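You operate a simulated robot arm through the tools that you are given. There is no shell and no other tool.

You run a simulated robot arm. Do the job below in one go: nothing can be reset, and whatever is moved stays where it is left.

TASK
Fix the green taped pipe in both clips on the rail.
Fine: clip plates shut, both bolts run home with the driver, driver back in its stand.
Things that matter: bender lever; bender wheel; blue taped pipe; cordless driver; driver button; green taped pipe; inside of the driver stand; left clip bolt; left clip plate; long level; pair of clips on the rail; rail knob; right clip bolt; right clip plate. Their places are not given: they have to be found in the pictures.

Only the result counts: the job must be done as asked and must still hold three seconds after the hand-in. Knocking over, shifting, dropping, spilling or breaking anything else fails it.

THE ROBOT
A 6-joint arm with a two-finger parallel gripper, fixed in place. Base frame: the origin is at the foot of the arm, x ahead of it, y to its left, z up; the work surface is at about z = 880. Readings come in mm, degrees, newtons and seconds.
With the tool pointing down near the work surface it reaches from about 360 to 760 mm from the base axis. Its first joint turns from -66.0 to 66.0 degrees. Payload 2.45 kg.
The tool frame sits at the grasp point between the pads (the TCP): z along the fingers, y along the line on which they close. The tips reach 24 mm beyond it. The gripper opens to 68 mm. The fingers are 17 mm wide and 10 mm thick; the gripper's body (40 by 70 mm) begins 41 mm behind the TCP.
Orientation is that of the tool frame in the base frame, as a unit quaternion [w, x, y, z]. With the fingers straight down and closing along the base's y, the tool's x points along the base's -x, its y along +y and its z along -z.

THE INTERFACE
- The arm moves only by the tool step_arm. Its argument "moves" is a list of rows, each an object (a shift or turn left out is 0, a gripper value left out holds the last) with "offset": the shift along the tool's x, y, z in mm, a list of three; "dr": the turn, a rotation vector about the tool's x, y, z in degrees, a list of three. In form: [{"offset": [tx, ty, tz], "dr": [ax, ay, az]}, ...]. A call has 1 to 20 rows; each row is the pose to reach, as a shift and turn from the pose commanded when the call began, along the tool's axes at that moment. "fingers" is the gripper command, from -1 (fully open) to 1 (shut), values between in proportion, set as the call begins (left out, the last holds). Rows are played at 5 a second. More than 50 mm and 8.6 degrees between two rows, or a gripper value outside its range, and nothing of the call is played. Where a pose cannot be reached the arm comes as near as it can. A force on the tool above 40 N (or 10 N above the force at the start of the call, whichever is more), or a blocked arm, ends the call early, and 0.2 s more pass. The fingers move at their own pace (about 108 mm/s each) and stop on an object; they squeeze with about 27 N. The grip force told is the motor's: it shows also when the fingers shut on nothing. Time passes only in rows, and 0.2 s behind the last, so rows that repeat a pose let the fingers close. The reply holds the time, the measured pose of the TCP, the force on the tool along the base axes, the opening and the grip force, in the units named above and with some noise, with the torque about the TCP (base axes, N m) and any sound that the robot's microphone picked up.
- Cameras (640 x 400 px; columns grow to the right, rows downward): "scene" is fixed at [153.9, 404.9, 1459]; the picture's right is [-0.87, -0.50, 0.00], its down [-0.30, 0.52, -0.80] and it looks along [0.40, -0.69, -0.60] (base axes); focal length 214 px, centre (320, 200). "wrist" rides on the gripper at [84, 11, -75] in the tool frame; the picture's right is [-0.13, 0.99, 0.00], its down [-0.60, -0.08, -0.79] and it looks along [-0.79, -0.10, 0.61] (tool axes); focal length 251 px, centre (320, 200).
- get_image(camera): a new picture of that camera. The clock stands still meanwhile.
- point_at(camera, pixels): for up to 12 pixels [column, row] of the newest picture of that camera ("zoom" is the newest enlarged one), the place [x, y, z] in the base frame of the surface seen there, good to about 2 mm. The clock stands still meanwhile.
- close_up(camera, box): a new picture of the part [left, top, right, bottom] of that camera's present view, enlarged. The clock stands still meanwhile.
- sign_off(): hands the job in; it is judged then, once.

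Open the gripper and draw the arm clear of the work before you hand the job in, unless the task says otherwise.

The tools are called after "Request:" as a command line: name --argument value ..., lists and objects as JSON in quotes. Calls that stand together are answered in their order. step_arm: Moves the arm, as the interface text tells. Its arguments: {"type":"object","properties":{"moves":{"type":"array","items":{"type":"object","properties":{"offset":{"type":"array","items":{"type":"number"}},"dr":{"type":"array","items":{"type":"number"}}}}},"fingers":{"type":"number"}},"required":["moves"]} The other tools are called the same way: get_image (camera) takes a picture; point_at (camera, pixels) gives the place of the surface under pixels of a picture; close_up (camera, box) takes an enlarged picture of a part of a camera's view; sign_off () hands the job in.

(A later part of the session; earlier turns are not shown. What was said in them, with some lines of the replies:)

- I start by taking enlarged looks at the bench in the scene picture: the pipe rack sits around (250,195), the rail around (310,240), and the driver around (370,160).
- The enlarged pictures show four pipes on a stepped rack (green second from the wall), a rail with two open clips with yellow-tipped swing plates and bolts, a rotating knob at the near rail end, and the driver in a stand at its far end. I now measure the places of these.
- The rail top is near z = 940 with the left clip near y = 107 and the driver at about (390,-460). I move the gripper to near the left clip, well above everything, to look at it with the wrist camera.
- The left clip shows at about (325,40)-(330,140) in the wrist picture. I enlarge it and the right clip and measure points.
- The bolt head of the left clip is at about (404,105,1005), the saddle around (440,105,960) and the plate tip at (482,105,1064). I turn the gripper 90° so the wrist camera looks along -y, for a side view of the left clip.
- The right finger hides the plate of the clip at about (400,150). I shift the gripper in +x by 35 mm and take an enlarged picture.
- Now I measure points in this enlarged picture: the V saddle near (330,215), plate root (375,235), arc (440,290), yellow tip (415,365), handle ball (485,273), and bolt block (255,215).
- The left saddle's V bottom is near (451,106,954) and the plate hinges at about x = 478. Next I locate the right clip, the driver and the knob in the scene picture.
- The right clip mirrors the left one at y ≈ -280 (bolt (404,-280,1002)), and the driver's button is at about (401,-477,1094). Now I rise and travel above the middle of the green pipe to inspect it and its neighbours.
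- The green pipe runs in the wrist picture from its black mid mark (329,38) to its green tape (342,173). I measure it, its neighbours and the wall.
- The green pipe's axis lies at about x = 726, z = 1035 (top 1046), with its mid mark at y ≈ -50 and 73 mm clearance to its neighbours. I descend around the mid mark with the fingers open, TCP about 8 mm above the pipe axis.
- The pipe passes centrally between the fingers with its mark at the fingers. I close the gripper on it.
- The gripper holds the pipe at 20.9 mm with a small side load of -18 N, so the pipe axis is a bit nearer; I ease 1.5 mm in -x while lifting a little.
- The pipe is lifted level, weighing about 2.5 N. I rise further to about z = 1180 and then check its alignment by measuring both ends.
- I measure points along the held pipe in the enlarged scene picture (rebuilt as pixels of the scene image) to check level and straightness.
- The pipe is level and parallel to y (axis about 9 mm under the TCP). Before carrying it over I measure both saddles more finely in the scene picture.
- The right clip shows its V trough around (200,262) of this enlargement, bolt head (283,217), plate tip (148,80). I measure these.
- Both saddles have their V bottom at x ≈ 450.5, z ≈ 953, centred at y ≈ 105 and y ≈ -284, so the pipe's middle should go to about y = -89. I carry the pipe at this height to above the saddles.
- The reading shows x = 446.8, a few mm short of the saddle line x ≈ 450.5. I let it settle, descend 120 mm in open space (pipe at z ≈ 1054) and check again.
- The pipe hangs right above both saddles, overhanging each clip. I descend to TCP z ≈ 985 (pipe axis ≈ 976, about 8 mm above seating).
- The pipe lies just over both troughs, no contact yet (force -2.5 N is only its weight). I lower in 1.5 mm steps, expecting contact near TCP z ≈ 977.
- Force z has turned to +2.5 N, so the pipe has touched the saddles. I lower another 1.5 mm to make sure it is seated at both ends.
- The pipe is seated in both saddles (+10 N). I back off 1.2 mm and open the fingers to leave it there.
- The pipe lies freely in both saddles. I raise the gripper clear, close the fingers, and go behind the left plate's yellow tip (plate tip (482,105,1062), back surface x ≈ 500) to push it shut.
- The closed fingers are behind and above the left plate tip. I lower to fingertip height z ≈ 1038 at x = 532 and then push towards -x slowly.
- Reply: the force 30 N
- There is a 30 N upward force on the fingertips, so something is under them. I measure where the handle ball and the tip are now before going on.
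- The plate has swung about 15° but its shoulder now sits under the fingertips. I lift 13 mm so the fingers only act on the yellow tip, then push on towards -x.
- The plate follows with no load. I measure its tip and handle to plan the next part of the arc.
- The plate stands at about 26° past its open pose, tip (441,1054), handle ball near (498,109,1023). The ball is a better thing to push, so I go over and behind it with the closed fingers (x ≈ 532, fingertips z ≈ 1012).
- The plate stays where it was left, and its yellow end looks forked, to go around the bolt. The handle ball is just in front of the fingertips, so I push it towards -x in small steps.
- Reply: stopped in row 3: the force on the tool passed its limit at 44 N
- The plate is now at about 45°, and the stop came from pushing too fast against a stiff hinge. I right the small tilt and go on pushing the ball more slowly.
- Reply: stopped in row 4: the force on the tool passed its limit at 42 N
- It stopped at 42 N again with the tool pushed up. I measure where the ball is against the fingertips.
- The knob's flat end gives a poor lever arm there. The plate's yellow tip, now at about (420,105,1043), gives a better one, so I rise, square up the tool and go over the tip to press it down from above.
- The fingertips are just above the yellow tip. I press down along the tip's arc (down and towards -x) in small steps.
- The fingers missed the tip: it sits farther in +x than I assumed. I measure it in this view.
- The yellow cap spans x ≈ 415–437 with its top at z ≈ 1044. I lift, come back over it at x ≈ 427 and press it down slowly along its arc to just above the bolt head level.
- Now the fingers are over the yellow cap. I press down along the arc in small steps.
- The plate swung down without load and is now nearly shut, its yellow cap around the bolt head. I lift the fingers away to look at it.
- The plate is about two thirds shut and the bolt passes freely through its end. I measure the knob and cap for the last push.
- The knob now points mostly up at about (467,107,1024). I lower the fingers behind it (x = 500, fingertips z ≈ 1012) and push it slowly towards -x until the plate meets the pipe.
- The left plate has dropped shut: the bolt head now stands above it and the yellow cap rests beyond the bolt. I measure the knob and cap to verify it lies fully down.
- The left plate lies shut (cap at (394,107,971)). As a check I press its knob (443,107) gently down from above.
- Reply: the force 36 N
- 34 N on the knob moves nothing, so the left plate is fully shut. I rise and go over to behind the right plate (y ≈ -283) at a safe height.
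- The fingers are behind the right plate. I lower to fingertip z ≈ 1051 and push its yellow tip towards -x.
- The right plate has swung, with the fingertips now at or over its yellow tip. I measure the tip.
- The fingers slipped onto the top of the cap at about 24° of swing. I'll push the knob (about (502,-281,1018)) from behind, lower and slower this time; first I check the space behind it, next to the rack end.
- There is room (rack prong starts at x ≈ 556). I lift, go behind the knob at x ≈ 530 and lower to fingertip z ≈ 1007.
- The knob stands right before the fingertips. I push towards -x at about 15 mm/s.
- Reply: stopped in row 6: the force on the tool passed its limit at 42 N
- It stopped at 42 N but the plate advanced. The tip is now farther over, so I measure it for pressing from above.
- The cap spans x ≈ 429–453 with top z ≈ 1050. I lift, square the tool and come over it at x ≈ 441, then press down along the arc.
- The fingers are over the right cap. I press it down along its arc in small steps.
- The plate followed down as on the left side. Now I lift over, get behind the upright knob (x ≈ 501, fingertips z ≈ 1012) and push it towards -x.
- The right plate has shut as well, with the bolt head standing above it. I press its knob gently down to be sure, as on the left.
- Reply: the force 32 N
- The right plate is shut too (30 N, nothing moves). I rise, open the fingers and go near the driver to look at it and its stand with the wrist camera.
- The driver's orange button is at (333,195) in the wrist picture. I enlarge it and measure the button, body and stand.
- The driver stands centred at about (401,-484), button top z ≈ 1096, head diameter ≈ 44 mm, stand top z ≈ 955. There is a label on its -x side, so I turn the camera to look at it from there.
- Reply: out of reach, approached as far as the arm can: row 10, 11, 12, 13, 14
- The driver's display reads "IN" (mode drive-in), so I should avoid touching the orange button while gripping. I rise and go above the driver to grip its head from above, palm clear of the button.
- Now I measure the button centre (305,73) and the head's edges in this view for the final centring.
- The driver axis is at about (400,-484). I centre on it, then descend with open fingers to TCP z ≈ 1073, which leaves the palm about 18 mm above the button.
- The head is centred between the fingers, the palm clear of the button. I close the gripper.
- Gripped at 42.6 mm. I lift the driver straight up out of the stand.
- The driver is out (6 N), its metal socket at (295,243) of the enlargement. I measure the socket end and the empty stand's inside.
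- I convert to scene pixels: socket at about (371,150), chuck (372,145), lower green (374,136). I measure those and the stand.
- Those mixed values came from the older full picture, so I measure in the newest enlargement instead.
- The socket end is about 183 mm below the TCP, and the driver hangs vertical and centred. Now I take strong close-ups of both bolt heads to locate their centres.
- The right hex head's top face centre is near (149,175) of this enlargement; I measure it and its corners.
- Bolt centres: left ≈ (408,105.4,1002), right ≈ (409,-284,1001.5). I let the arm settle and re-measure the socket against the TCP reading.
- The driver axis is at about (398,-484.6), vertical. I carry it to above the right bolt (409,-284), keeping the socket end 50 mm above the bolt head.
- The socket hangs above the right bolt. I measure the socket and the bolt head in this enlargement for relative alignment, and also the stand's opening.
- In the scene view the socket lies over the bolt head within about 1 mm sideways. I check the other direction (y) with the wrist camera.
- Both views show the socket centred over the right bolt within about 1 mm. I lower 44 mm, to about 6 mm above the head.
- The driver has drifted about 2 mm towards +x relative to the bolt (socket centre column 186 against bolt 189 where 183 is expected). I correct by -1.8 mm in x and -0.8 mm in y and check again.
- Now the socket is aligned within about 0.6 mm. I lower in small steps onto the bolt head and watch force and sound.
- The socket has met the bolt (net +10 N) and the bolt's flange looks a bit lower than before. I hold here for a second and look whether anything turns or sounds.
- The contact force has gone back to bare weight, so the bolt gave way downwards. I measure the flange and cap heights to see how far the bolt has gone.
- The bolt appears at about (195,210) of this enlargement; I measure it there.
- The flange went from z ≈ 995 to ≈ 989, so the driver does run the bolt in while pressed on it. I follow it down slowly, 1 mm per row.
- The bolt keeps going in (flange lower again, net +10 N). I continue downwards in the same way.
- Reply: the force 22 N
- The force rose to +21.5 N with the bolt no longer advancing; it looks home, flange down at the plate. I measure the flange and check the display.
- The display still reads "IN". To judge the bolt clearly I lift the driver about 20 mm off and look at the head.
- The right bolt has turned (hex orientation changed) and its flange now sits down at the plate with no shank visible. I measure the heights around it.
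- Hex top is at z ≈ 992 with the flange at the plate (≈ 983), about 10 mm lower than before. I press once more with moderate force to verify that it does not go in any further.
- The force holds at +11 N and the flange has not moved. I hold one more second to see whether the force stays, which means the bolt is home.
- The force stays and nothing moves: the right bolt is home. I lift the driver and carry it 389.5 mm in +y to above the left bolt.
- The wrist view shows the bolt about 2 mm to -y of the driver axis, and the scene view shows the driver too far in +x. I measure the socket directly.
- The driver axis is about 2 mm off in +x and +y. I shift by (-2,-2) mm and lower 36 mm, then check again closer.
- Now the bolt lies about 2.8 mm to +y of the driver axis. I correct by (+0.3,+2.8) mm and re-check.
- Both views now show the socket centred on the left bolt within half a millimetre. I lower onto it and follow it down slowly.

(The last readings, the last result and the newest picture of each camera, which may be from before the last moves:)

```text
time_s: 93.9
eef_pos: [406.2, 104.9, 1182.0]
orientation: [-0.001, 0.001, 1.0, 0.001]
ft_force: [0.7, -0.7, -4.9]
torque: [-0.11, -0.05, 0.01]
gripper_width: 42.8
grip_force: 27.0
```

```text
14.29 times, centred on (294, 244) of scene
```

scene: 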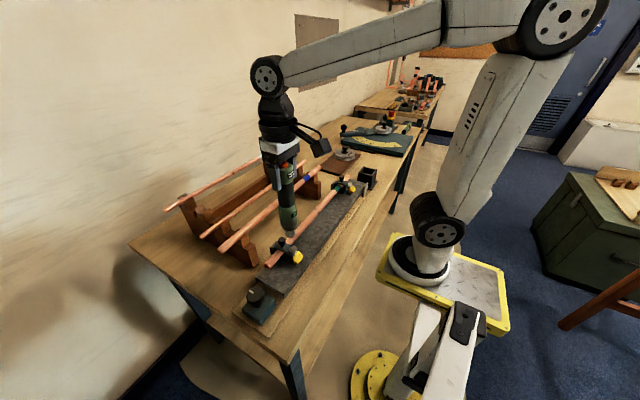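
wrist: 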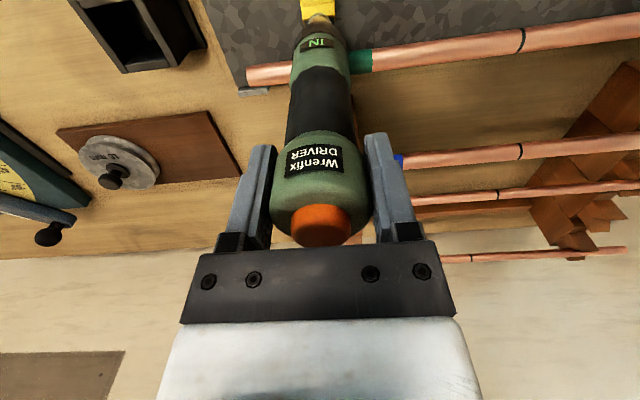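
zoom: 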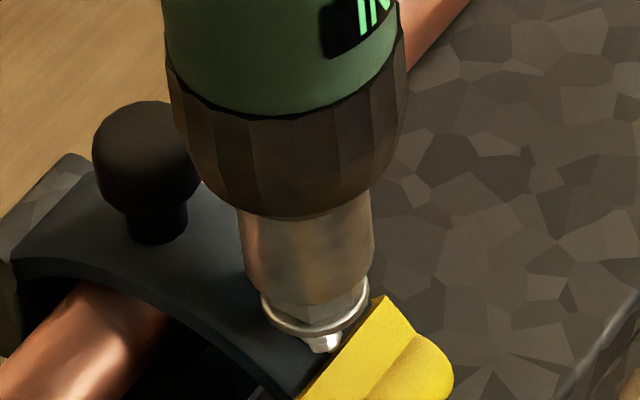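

The bolt has just been touched (-4.9 N) and is starting down. I continue lowering about 1 mm per row.

Request:
step_arm --moves '[{"offset": [0, 0, 1]}, {"offset": [0, 0, 2]}, {"offset": [0, 0, 3]}, {"offset": [0, 0, 3]}, {"offset": [0, 0, 4]}, {"offset": [0, 0, 4]}, {"offset": [0, 0, 5]}, {"offset": [0, 0, 5]}, {"offset": [0, 0, 6]}, {"offset": [0, 0, 6]}, {"offset": [0, 0, 6]}]'

Request:
close_up --camera "scene" --box '[280, 230, 308, 258]'

```text
time_s: 96.3
eef_pos: [405.8, 105.5, 1175.8]
orientation: [-0.001, 0.0, 1.0, 0.001]
ft_force: [-0.5, 0.9, -3.3]
torque: [0.1, 0.1, 0.01]
gripper_width: 42.7
grip_force: 27.6
```

```text
14.29 times, centred on (294, 244) of scene
```

zoom: 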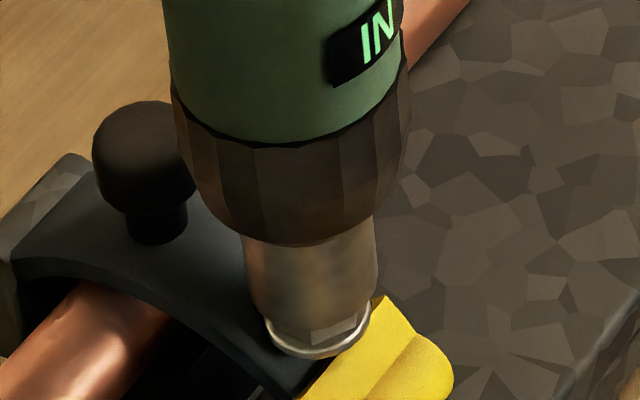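

The bolt is running in and the flange is nearly at the plate. I go on until the force builds up.

Request:
step_arm --moves '[{"offset": [0, 0, 1]}, {"offset": [0, 0, 1]}, {"offset": [0, 0, 2]}, {"offset": [0, 0, 2]}, {"offset": [0, 0, 3]}, {"offset": [0, 0, 3]}, {"offset": [0, 0, 3]}]'

Request:
close_up --camera "scene" --box '[280, 230, 308, 258]'

```text
time_s: 97.9
eef_pos: [405.7, 106.1, 1173.7]
orientation: [0.0, 0.0, 1.0, 0.001]
ft_force: [-3.5, -1.3, 8.2]
torque: [-0.35, 0.38, -0.01]
gripper_width: 43.1
grip_force: 26.9
```

```text
14.29 times, centred on (294, 244) of scene
```

zoom: 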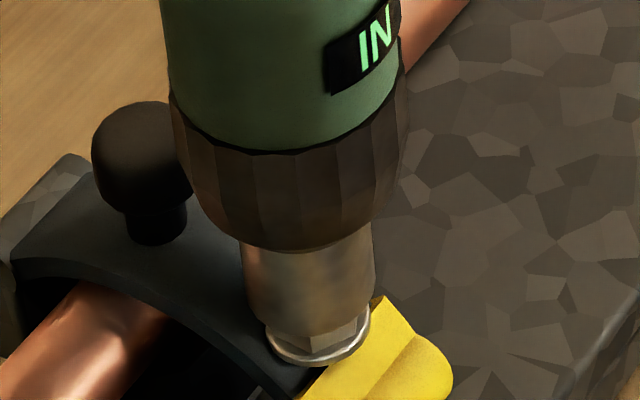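

Force is up to +8 N. I press 1.5 mm more and hold to see whether the bolt still yields.

Request:
step_arm --moves '[{"offset": [0, 0, 0.8]}, {"offset": [0, 0, 1.5]}, {"offset": [0, 0, 1.5]}, {"offset": [0, 0, 1.5]}, {"offset": [0, 0, 1.5]}, {"offset": [0, 0, 1.5]}]'

Request:
close_up --camera "scene" --box '[280, 230, 308, 258]'

```text
time_s: 99.3
eef_pos: [406.7, 105.9, 1173.1]
orientation: [0.001, -0.001, 1.0, 0.001]
ft_force: [-0.2, -2.6, 21.4]
torque: [-0.48, -0.33, 0.01]
gripper_width: 43.1
grip_force: 26.7
```

```text
14.29 times, centred on (294, 244) of scene
```

zoom: 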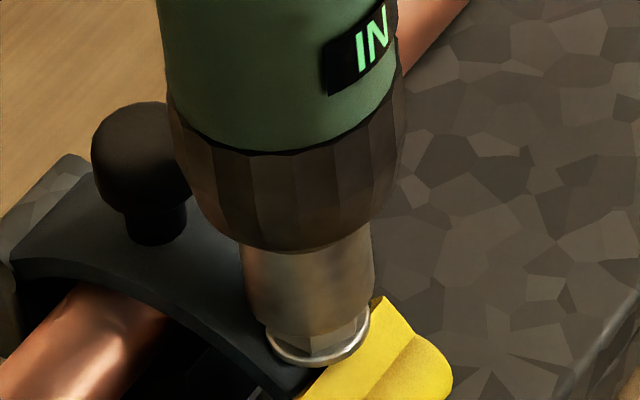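

It holds at +21 N without yielding, so the left bolt is home as well. I lift the driver and measure the left bolt head.

Request:
step_arm --moves '[{"offset": [0, 0, -5]}, {"offset": [0, 0, -20]}, {"offset": [0, 0, -45]}, {"offset": [0, 0, -70]}, {"offset": [0, 0, -70]}]'

Request:
close_up --camera "scene" --box '[284, 236, 306, 258]'

Request:
point_at --camera "zoom" --pixels '[[300, 250], [290, 245], [310, 240], [285, 270], [325, 270], [300, 290], [260, 280], [340, 290], [240, 290]]'

```text
time_s: 100.5
eef_pos: [405.8, 108.2, 1242.2]
orientation: [0.0, 0.0, 1.0, 0.001]
ft_force: [-0.9, -0.4, -5.3]
torque: [-0.04, -0.01, -0.02]
gripper_width: 42.6
grip_force: 26.5
```

```text
16.00 times, centred on (295, 247) of scene
```

zoom: 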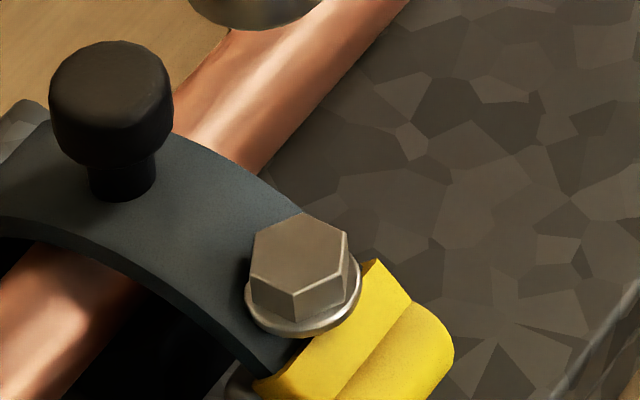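

```text
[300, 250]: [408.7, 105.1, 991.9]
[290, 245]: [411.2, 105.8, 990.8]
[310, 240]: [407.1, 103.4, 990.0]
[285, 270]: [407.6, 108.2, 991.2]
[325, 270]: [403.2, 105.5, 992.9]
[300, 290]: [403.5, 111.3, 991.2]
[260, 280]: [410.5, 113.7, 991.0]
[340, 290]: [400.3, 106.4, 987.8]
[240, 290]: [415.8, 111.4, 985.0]
```

Both bolts sit at the same home height (hex top z ≈ 991.5). Now I carry the driver back along -y to above its stand (centre about (400.5,-484)).

Request:
step_arm --moves '[{"offset": [0, -20, 0]}, {"offset": [0, -60, 0]}, {"offset": [0, -105, 0]}, {"offset": [0, -150, 0]}, {"offset": [0, -195, 0]}, {"offset": [0, -240, 0]}, {"offset": [0, -285, 0]}, {"offset": [1, -330, 0]}, {"offset": [2, -375, 0]}, {"offset": [3, -420, 0]}, {"offset": [4, -465, 0]}, {"offset": [5, -510, 0]}, {"offset": [6, -550, 0]}, {"offset": [6, -580, 0]}, {"offset": [6, -590, 0]}, {"offset": [6, -590, 0]}, {"offset": [6, -590, 0]}]'

Request:
get_image --camera "scene"

Request:
close_up --camera "scene" --box '[350, 125, 390, 185]'

```text
time_s: 104.1
eef_pos: [400.0, -485.3, 1243.2]
orientation: [0.0, 0.0, 1.0, 0.001]
ft_force: [-0.9, 0.7, -5.3]
torque: [0.01, 0.04, -0.02]
gripper_width: 42.7
grip_force: 27.4
```

```text
taken
```

scene: 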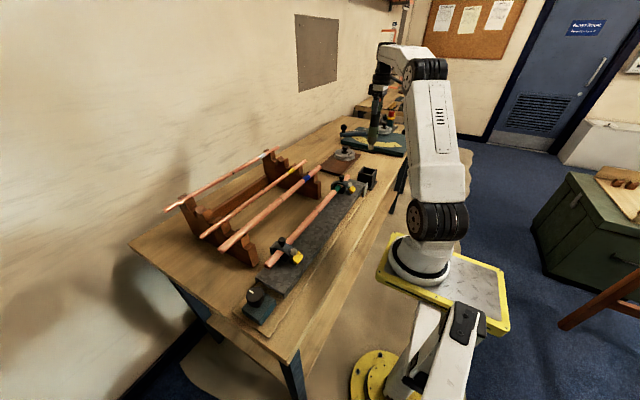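

```text
6.67 times, centred on (370, 155) of scene
```

zoom: 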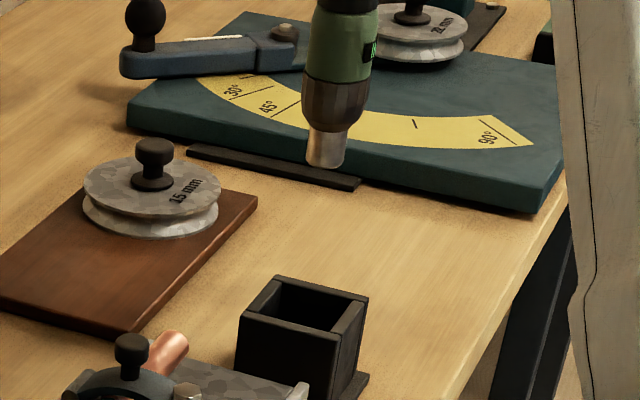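

The driver hangs over the stand region. I measure the socket, chuck and the stand's top corners in one enlargement for alignment.

Request:
point_at --camera "zoom" --pixels '[[327, 145], [325, 163], [336, 100], [343, 50], [276, 278], [367, 298], [240, 318], [336, 343], [280, 288], [355, 305], [258, 315], [330, 333]]'

Request:
close_up --camera "scene" --box '[352, 160, 382, 190]'

Request:
get_image --camera "wrist"

```text
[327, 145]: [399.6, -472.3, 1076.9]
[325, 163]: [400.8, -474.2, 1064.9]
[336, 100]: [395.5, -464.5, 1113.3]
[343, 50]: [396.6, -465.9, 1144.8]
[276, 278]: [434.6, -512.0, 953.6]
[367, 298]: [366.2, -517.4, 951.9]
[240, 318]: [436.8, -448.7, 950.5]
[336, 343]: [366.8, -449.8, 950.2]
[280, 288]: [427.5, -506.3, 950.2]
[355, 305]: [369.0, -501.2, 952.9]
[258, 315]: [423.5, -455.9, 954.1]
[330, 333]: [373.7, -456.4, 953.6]
```

```text
13.33 times, centred on (367, 175) of scene
```

zoom: 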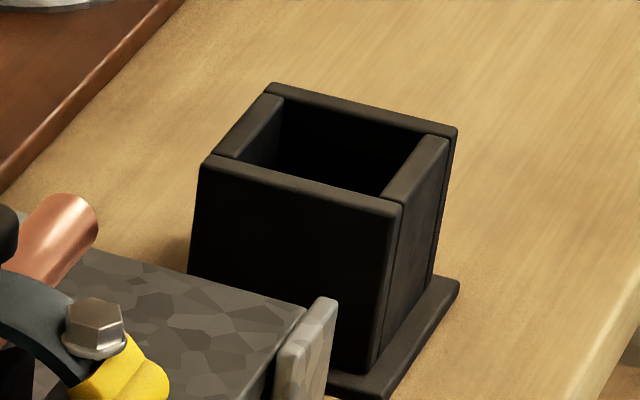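

```text
taken
```

wrist: 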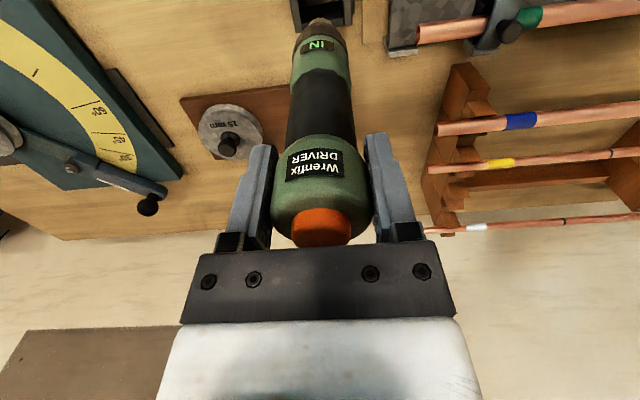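

By my bookkeeping the commanded pose is (+1.9,+0.2) mm off the original grip pose, and the pictures agree. I correct that and lower until the socket end is about 12 mm above the stand's rim, then check.

Request:
step_arm --moves '[{"offset": [1.9, -0.2, 0]}, {"offset": [1.9, -0.2, 30]}, {"offset": [1.9, -0.2, 60]}, {"offset": [1.9, -0.2, 85]}, {"offset": [1.9, -0.2, 95]}, {"offset": [1.9, -0.2, 95]}, {"offset": [1.9, -0.2, 95]}]'

Request:
close_up --camera "scene" --box '[350, 145, 386, 190]'

Request:
close_up --camera "wrist" --box '[250, 0, 400, 90]'

```text
time_s: 105.7
eef_pos: [397.7, -483.9, 1145.0]
orientation: [0.0, 0.0, 1.0, 0.001]
ft_force: [0.3, 0.4, -6.3]
torque: [-0.04, 0.01, 0.04]
gripper_width: 42.8
grip_force: 26.9
```

```text
8.89 times, centred on (368, 168) of scene
```

zoom: 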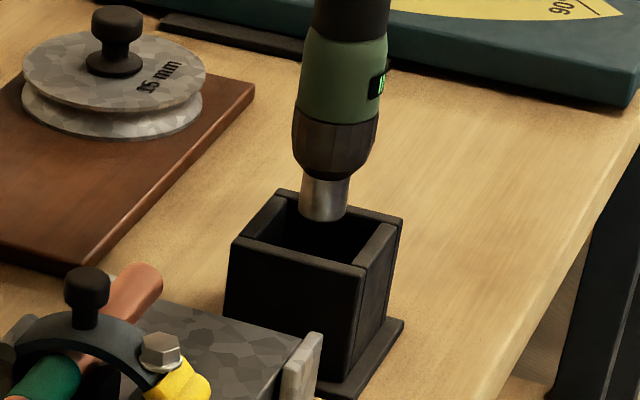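

```text
4.27 times, centred on (325, 45) of wrist
```

zoom: 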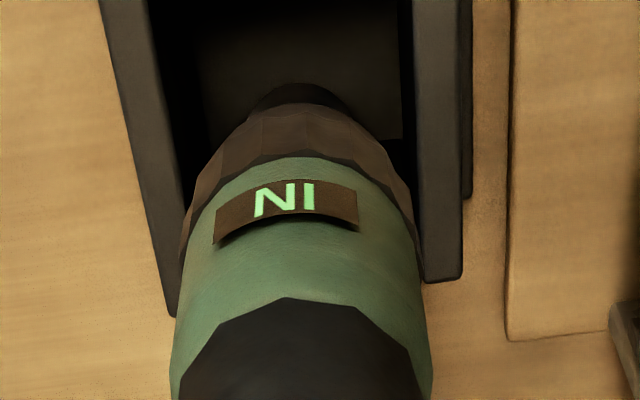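

Both views show the driver centred over the stand's opening within about 1 mm. I lower it into the stand, slowing down towards the floor at TCP z ≈ 1070.

Request:
step_arm --moves '[{"offset": [0, 0, 12]}, {"offset": [0, 0, 26]}, {"offset": [0, 0, 40]}, {"offset": [0, 0, 52]}, {"offset": [0, 0, 62]}, {"offset": [0, 0, 67]}, {"offset": [0, 0, 67]}]'

Request:
close_up --camera "scene" --box '[345, 130, 395, 190]'

```text
time_s: 107.3
eef_pos: [396.7, -485.9, 1078.5]
orientation: [0.0, 0.0, 1.0, 0.001]
ft_force: [0.1, -0.7, -5.1]
torque: [-0.02, 0.02, 0.01]
gripper_width: 42.8
grip_force: 26.9
```

```text
6.67 times, centred on (370, 160) of scene
```

zoom: 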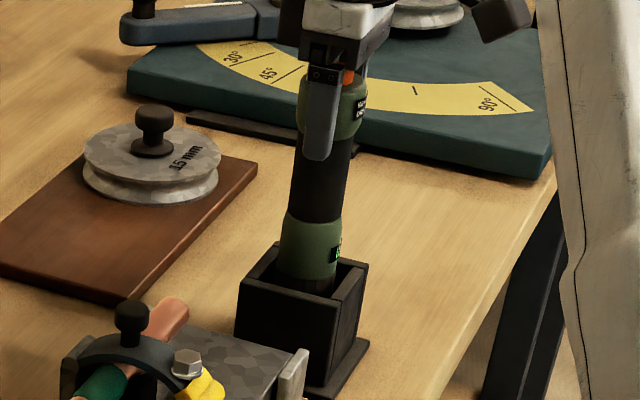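

The driver has gone into the stand without contact so far. I lower the last millimetres slowly until its weight is taken up.

Request:
step_arm --moves '[{"offset": [0, 0, 2]}, {"offset": [0, 0, 4]}, {"offset": [0, 0, 5.5]}, {"offset": [0, 0, 7]}, {"offset": [0, 0, 7]}]'

```text
time_s: 108.5
eef_pos: [398.2, -485.5, 1071.3]
orientation: [0.0, 0.0, 1.0, 0.001]
ft_force: [0.6, -0.6, -5.7]
torque: [-0.01, 0.02, -0.01]
gripper_width: 42.7
grip_force: 27.2
```

Still only the driver's weight on the tool at z = 1071. I go on in 1 mm steps.

Request:
step_arm --moves '[{"offset": [0, 0, 1]}, {"offset": [0, 0, 2]}, {"offset": [0, 0, 3]}, {"offset": [0, 0, 4]}, {"offset": [0, 0, 4]}]'

```text
time_s: 109.7
eef_pos: [398.5, -483.7, 1068.1]
orientation: [-0.001, 0.0, 1.0, 0.001]
ft_force: [0.2, -0.5, -5.9]
torque: [0.01, 0.01, -0.03]
gripper_width: 42.9
grip_force: 27.1
```

No contact yet at z = 1068, so the driver slipped a little more in the grip than estimated. I look at the button and stand before going on.

Request:
get_image --camera "wrist"

Request:
close_up --camera "scene" --box '[345, 130, 395, 190]'

Request:
point_at --camera "zoom" --pixels '[[348, 90], [350, 82], [310, 225], [308, 245], [320, 180]]'

```text
taken
```

wrist: 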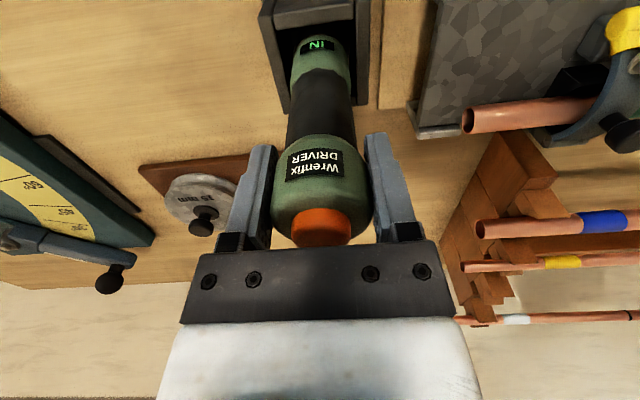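

```text
6.67 times, centred on (370, 160) of scene
```

zoom: 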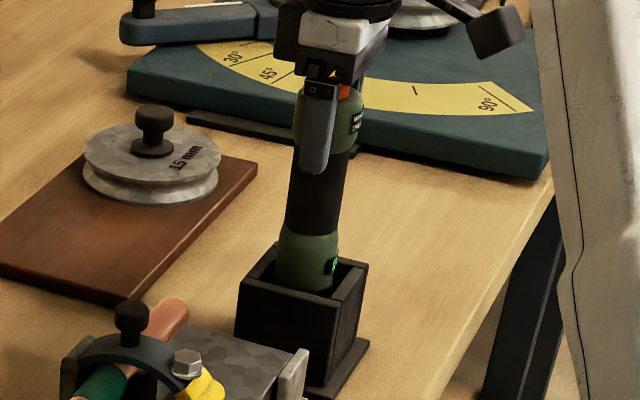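

```text
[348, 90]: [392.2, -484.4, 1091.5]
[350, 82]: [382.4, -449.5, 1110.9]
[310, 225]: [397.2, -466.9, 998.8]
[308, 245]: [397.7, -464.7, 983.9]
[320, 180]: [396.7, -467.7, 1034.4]
```

The button still has about 14 mm to the palm and the driver stands centred in the stand. I lower further in small steps.

Request:
step_arm --moves '[{"offset": [0, 0, 0.8]}, {"offset": [0, 0, 1.6]}, {"offset": [0, 0, 2.4]}, {"offset": [0, 0, 2.4]}]'

```text
time_s: 110.7
eef_pos: [398.4, -483.8, 1068.2]
orientation: [0.0, 0.0, 1.0, 0.0]
ft_force: [-3.0, 4.0, 12.4]
torque: [0.68, 0.37, -0.04]
gripper_width: 42.8
grip_force: 26.7
```

Contact now: +12 N, the driver rests on the stand's floor. I back off 1.2 mm to ease the load and then open the fingers.

Request:
step_arm --moves '[{"offset": [0, 0, -1.0]}, {"offset": [0, 0, -1.4]}, {"offset": [0, 0, -1.4]}]'

Request:
step_arm --fingers -1 --moves '[{"offset": [0, 0, 0]}, {"offset": [0, 0, 0]}, {"offset": [0, 0, 0]}]'

Request:
get_image --camera "wrist"

Request:
close_up --camera "scene" --box '[345, 130, 395, 190]'

```text
time_s: 111.5
eef_pos: [398.6, -485.7, 1067.6]
orientation: [0.002, 0.001, 1.0, 0.0]
ft_force: [-0.5, 0.5, 10.3]
torque: [0.1, -0.15, 0.02]
gripper_width: 42.7
grip_force: 27.2
```

```text
time_s: 112.3
eef_pos: [398.7, -485.3, 1067.7]
orientation: [0.0, 0.0, 1.0, 0.001]
ft_force: [0.2, 0.2, -0.8]
torque: [-0.01, 0.01, 0.03]
gripper_width: 68.0
grip_force: 0.0
```

```text
taken
```

wrist: 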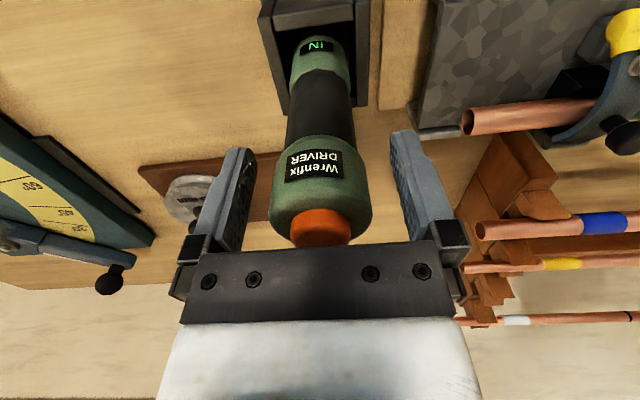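

```text
6.67 times, centred on (370, 160) of scene
```

zoom: 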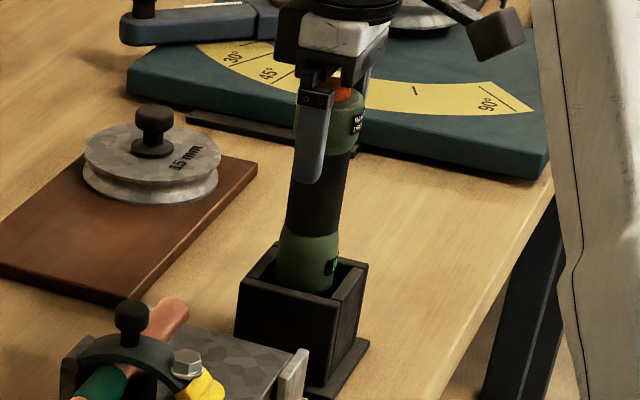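

The driver stands free in its stand between the open fingers. I rise straight up clear of it.

Request:
step_arm --moves '[{"offset": [0, 0, -15]}, {"offset": [0, 0, -45]}, {"offset": [0, 0, -85]}, {"offset": [0, 0, -130]}, {"offset": [0, 0, -160]}, {"offset": [0, 0, -160]}]'

Request:
get_image --camera "scene"

Request:
close_up --camera "scene" --box '[320, 120, 400, 200]'

Request:
get_image --camera "wrist"

```text
time_s: 113.7
eef_pos: [396.5, -485.1, 1229.0]
orientation: [0.0, 0.0, 1.0, 0.002]
ft_force: [-0.5, 0.3, -0.6]
torque: [-0.02, 0.05, -0.02]
gripper_width: 68.1
grip_force: 0.1
```

```text
taken
```

scene: 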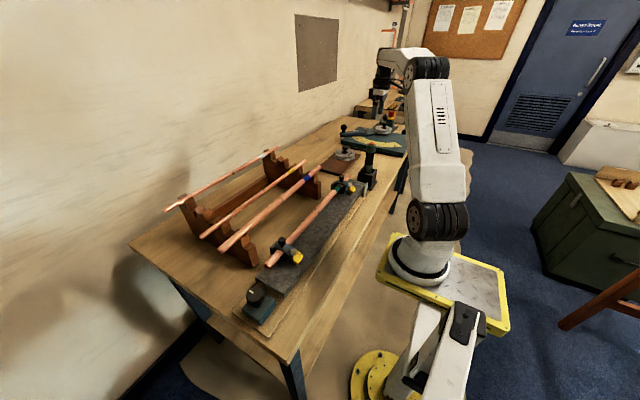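

```text
5.00 times, centred on (360, 160) of scene
```

zoom: 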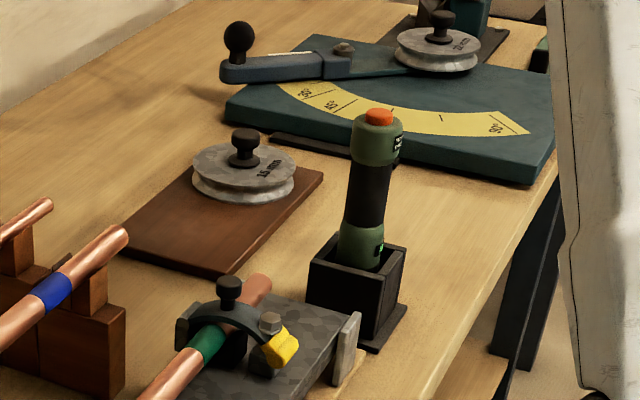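

```text
taken
```

wrist: 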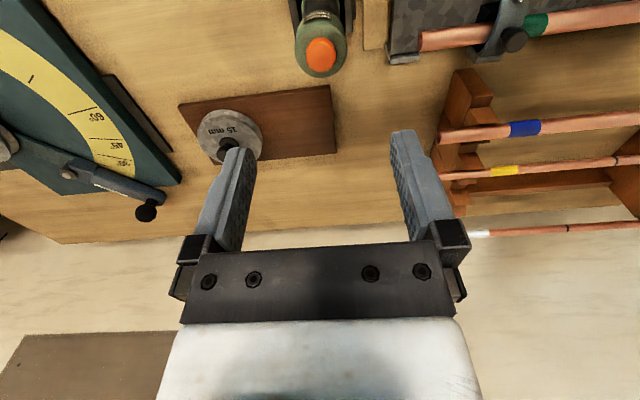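

Everything looks in place. I draw the arm back to a clear pose high over the bench and take final checks of the clips, pipe and driver.

Request:
step_arm --moves '[{"offset": [-5, 40, -10]}, {"offset": [-10, 85, -20]}, {"offset": [-15, 130, -30]}, {"offset": [-20, 175, -40]}, {"offset": [-25, 220, -50]}, {"offset": [-30, 265, -60]}, {"offset": [-35, 310, -70]}, {"offset": [-40, 355, -80]}, {"offset": [-45, 400, -90]}, {"offset": [-50, 440, -100]}, {"offset": [-50, 440, -100]}]'

Request:
get_image --camera "scene"

Request:
close_up --camera "scene" --box '[320, 130, 400, 200]'

Request:
close_up --camera "scene" --box '[235, 210, 325, 320]'

```text
time_s: 116.1
eef_pos: [444.8, -46.8, 1328.1]
orientation: [0.0, 0.0, 1.0, 0.001]
ft_force: [-0.3, -0.1, -0.4]
torque: [-0.03, 0.02, 0.01]
gripper_width: 68.0
grip_force: 0.1
```

```text
taken
```

scene: 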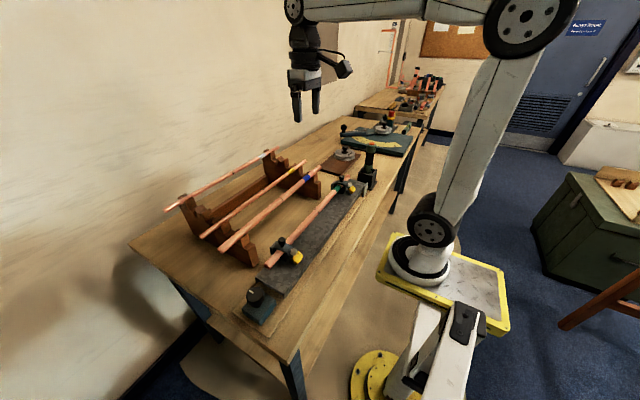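

```text
5.71 times, centred on (360, 165) of scene
```

zoom: 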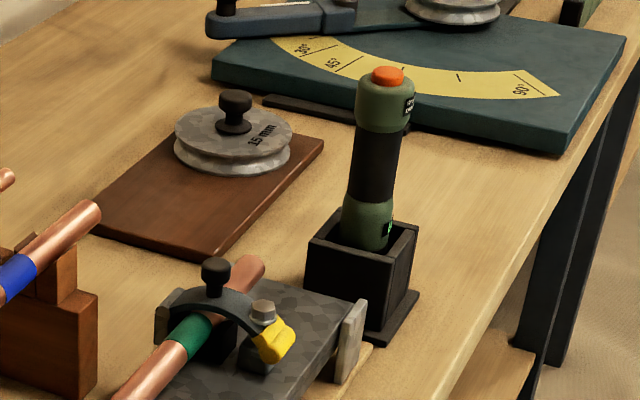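

```text
3.64 times, centred on (280, 265) of scene
```

zoom: 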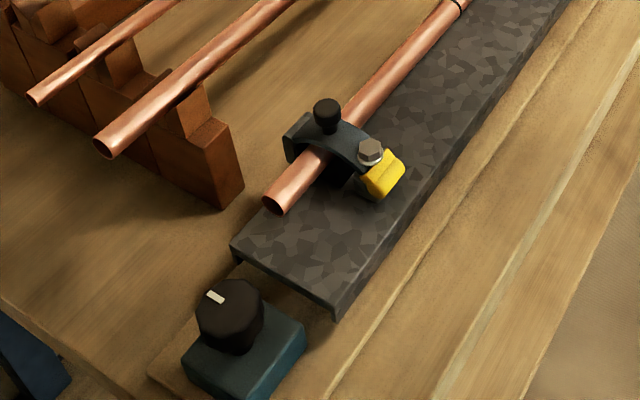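

The pipe lies in both clips, both plates are shut with the bolt heads down on them, the driver is back upright in its stand showing "IN", and the gripper is open and clear. I hand the job in.

Request:
sign_off

```text
The job is handed in.
```

The green taped pipe is fixed in both clips on the rail, and I have handed the job in.

- **Pipe:** it lies seated in both saddles, roughly centred between the clips and overhanging both.
- **Plates:** both are fully shut. Pressing each knob with about 30 N moved nothing.
- **Bolts:** both were run in with the driver until they stopped yielding, with each head about 10 mm lower than before. Their tops sit at the same height, z ≈ 992. The microphone picked up no sound during driving, so I judged "home" from the steady resistance and the matching heights.
- **Driver:** it is back upright in its stand, and its display still reads "IN". The button was not touched.
- **Other items:** the other pipes, the bender and the rail knob look unmoved in the final pictures. The gripper is open and the arm is drawn clear.
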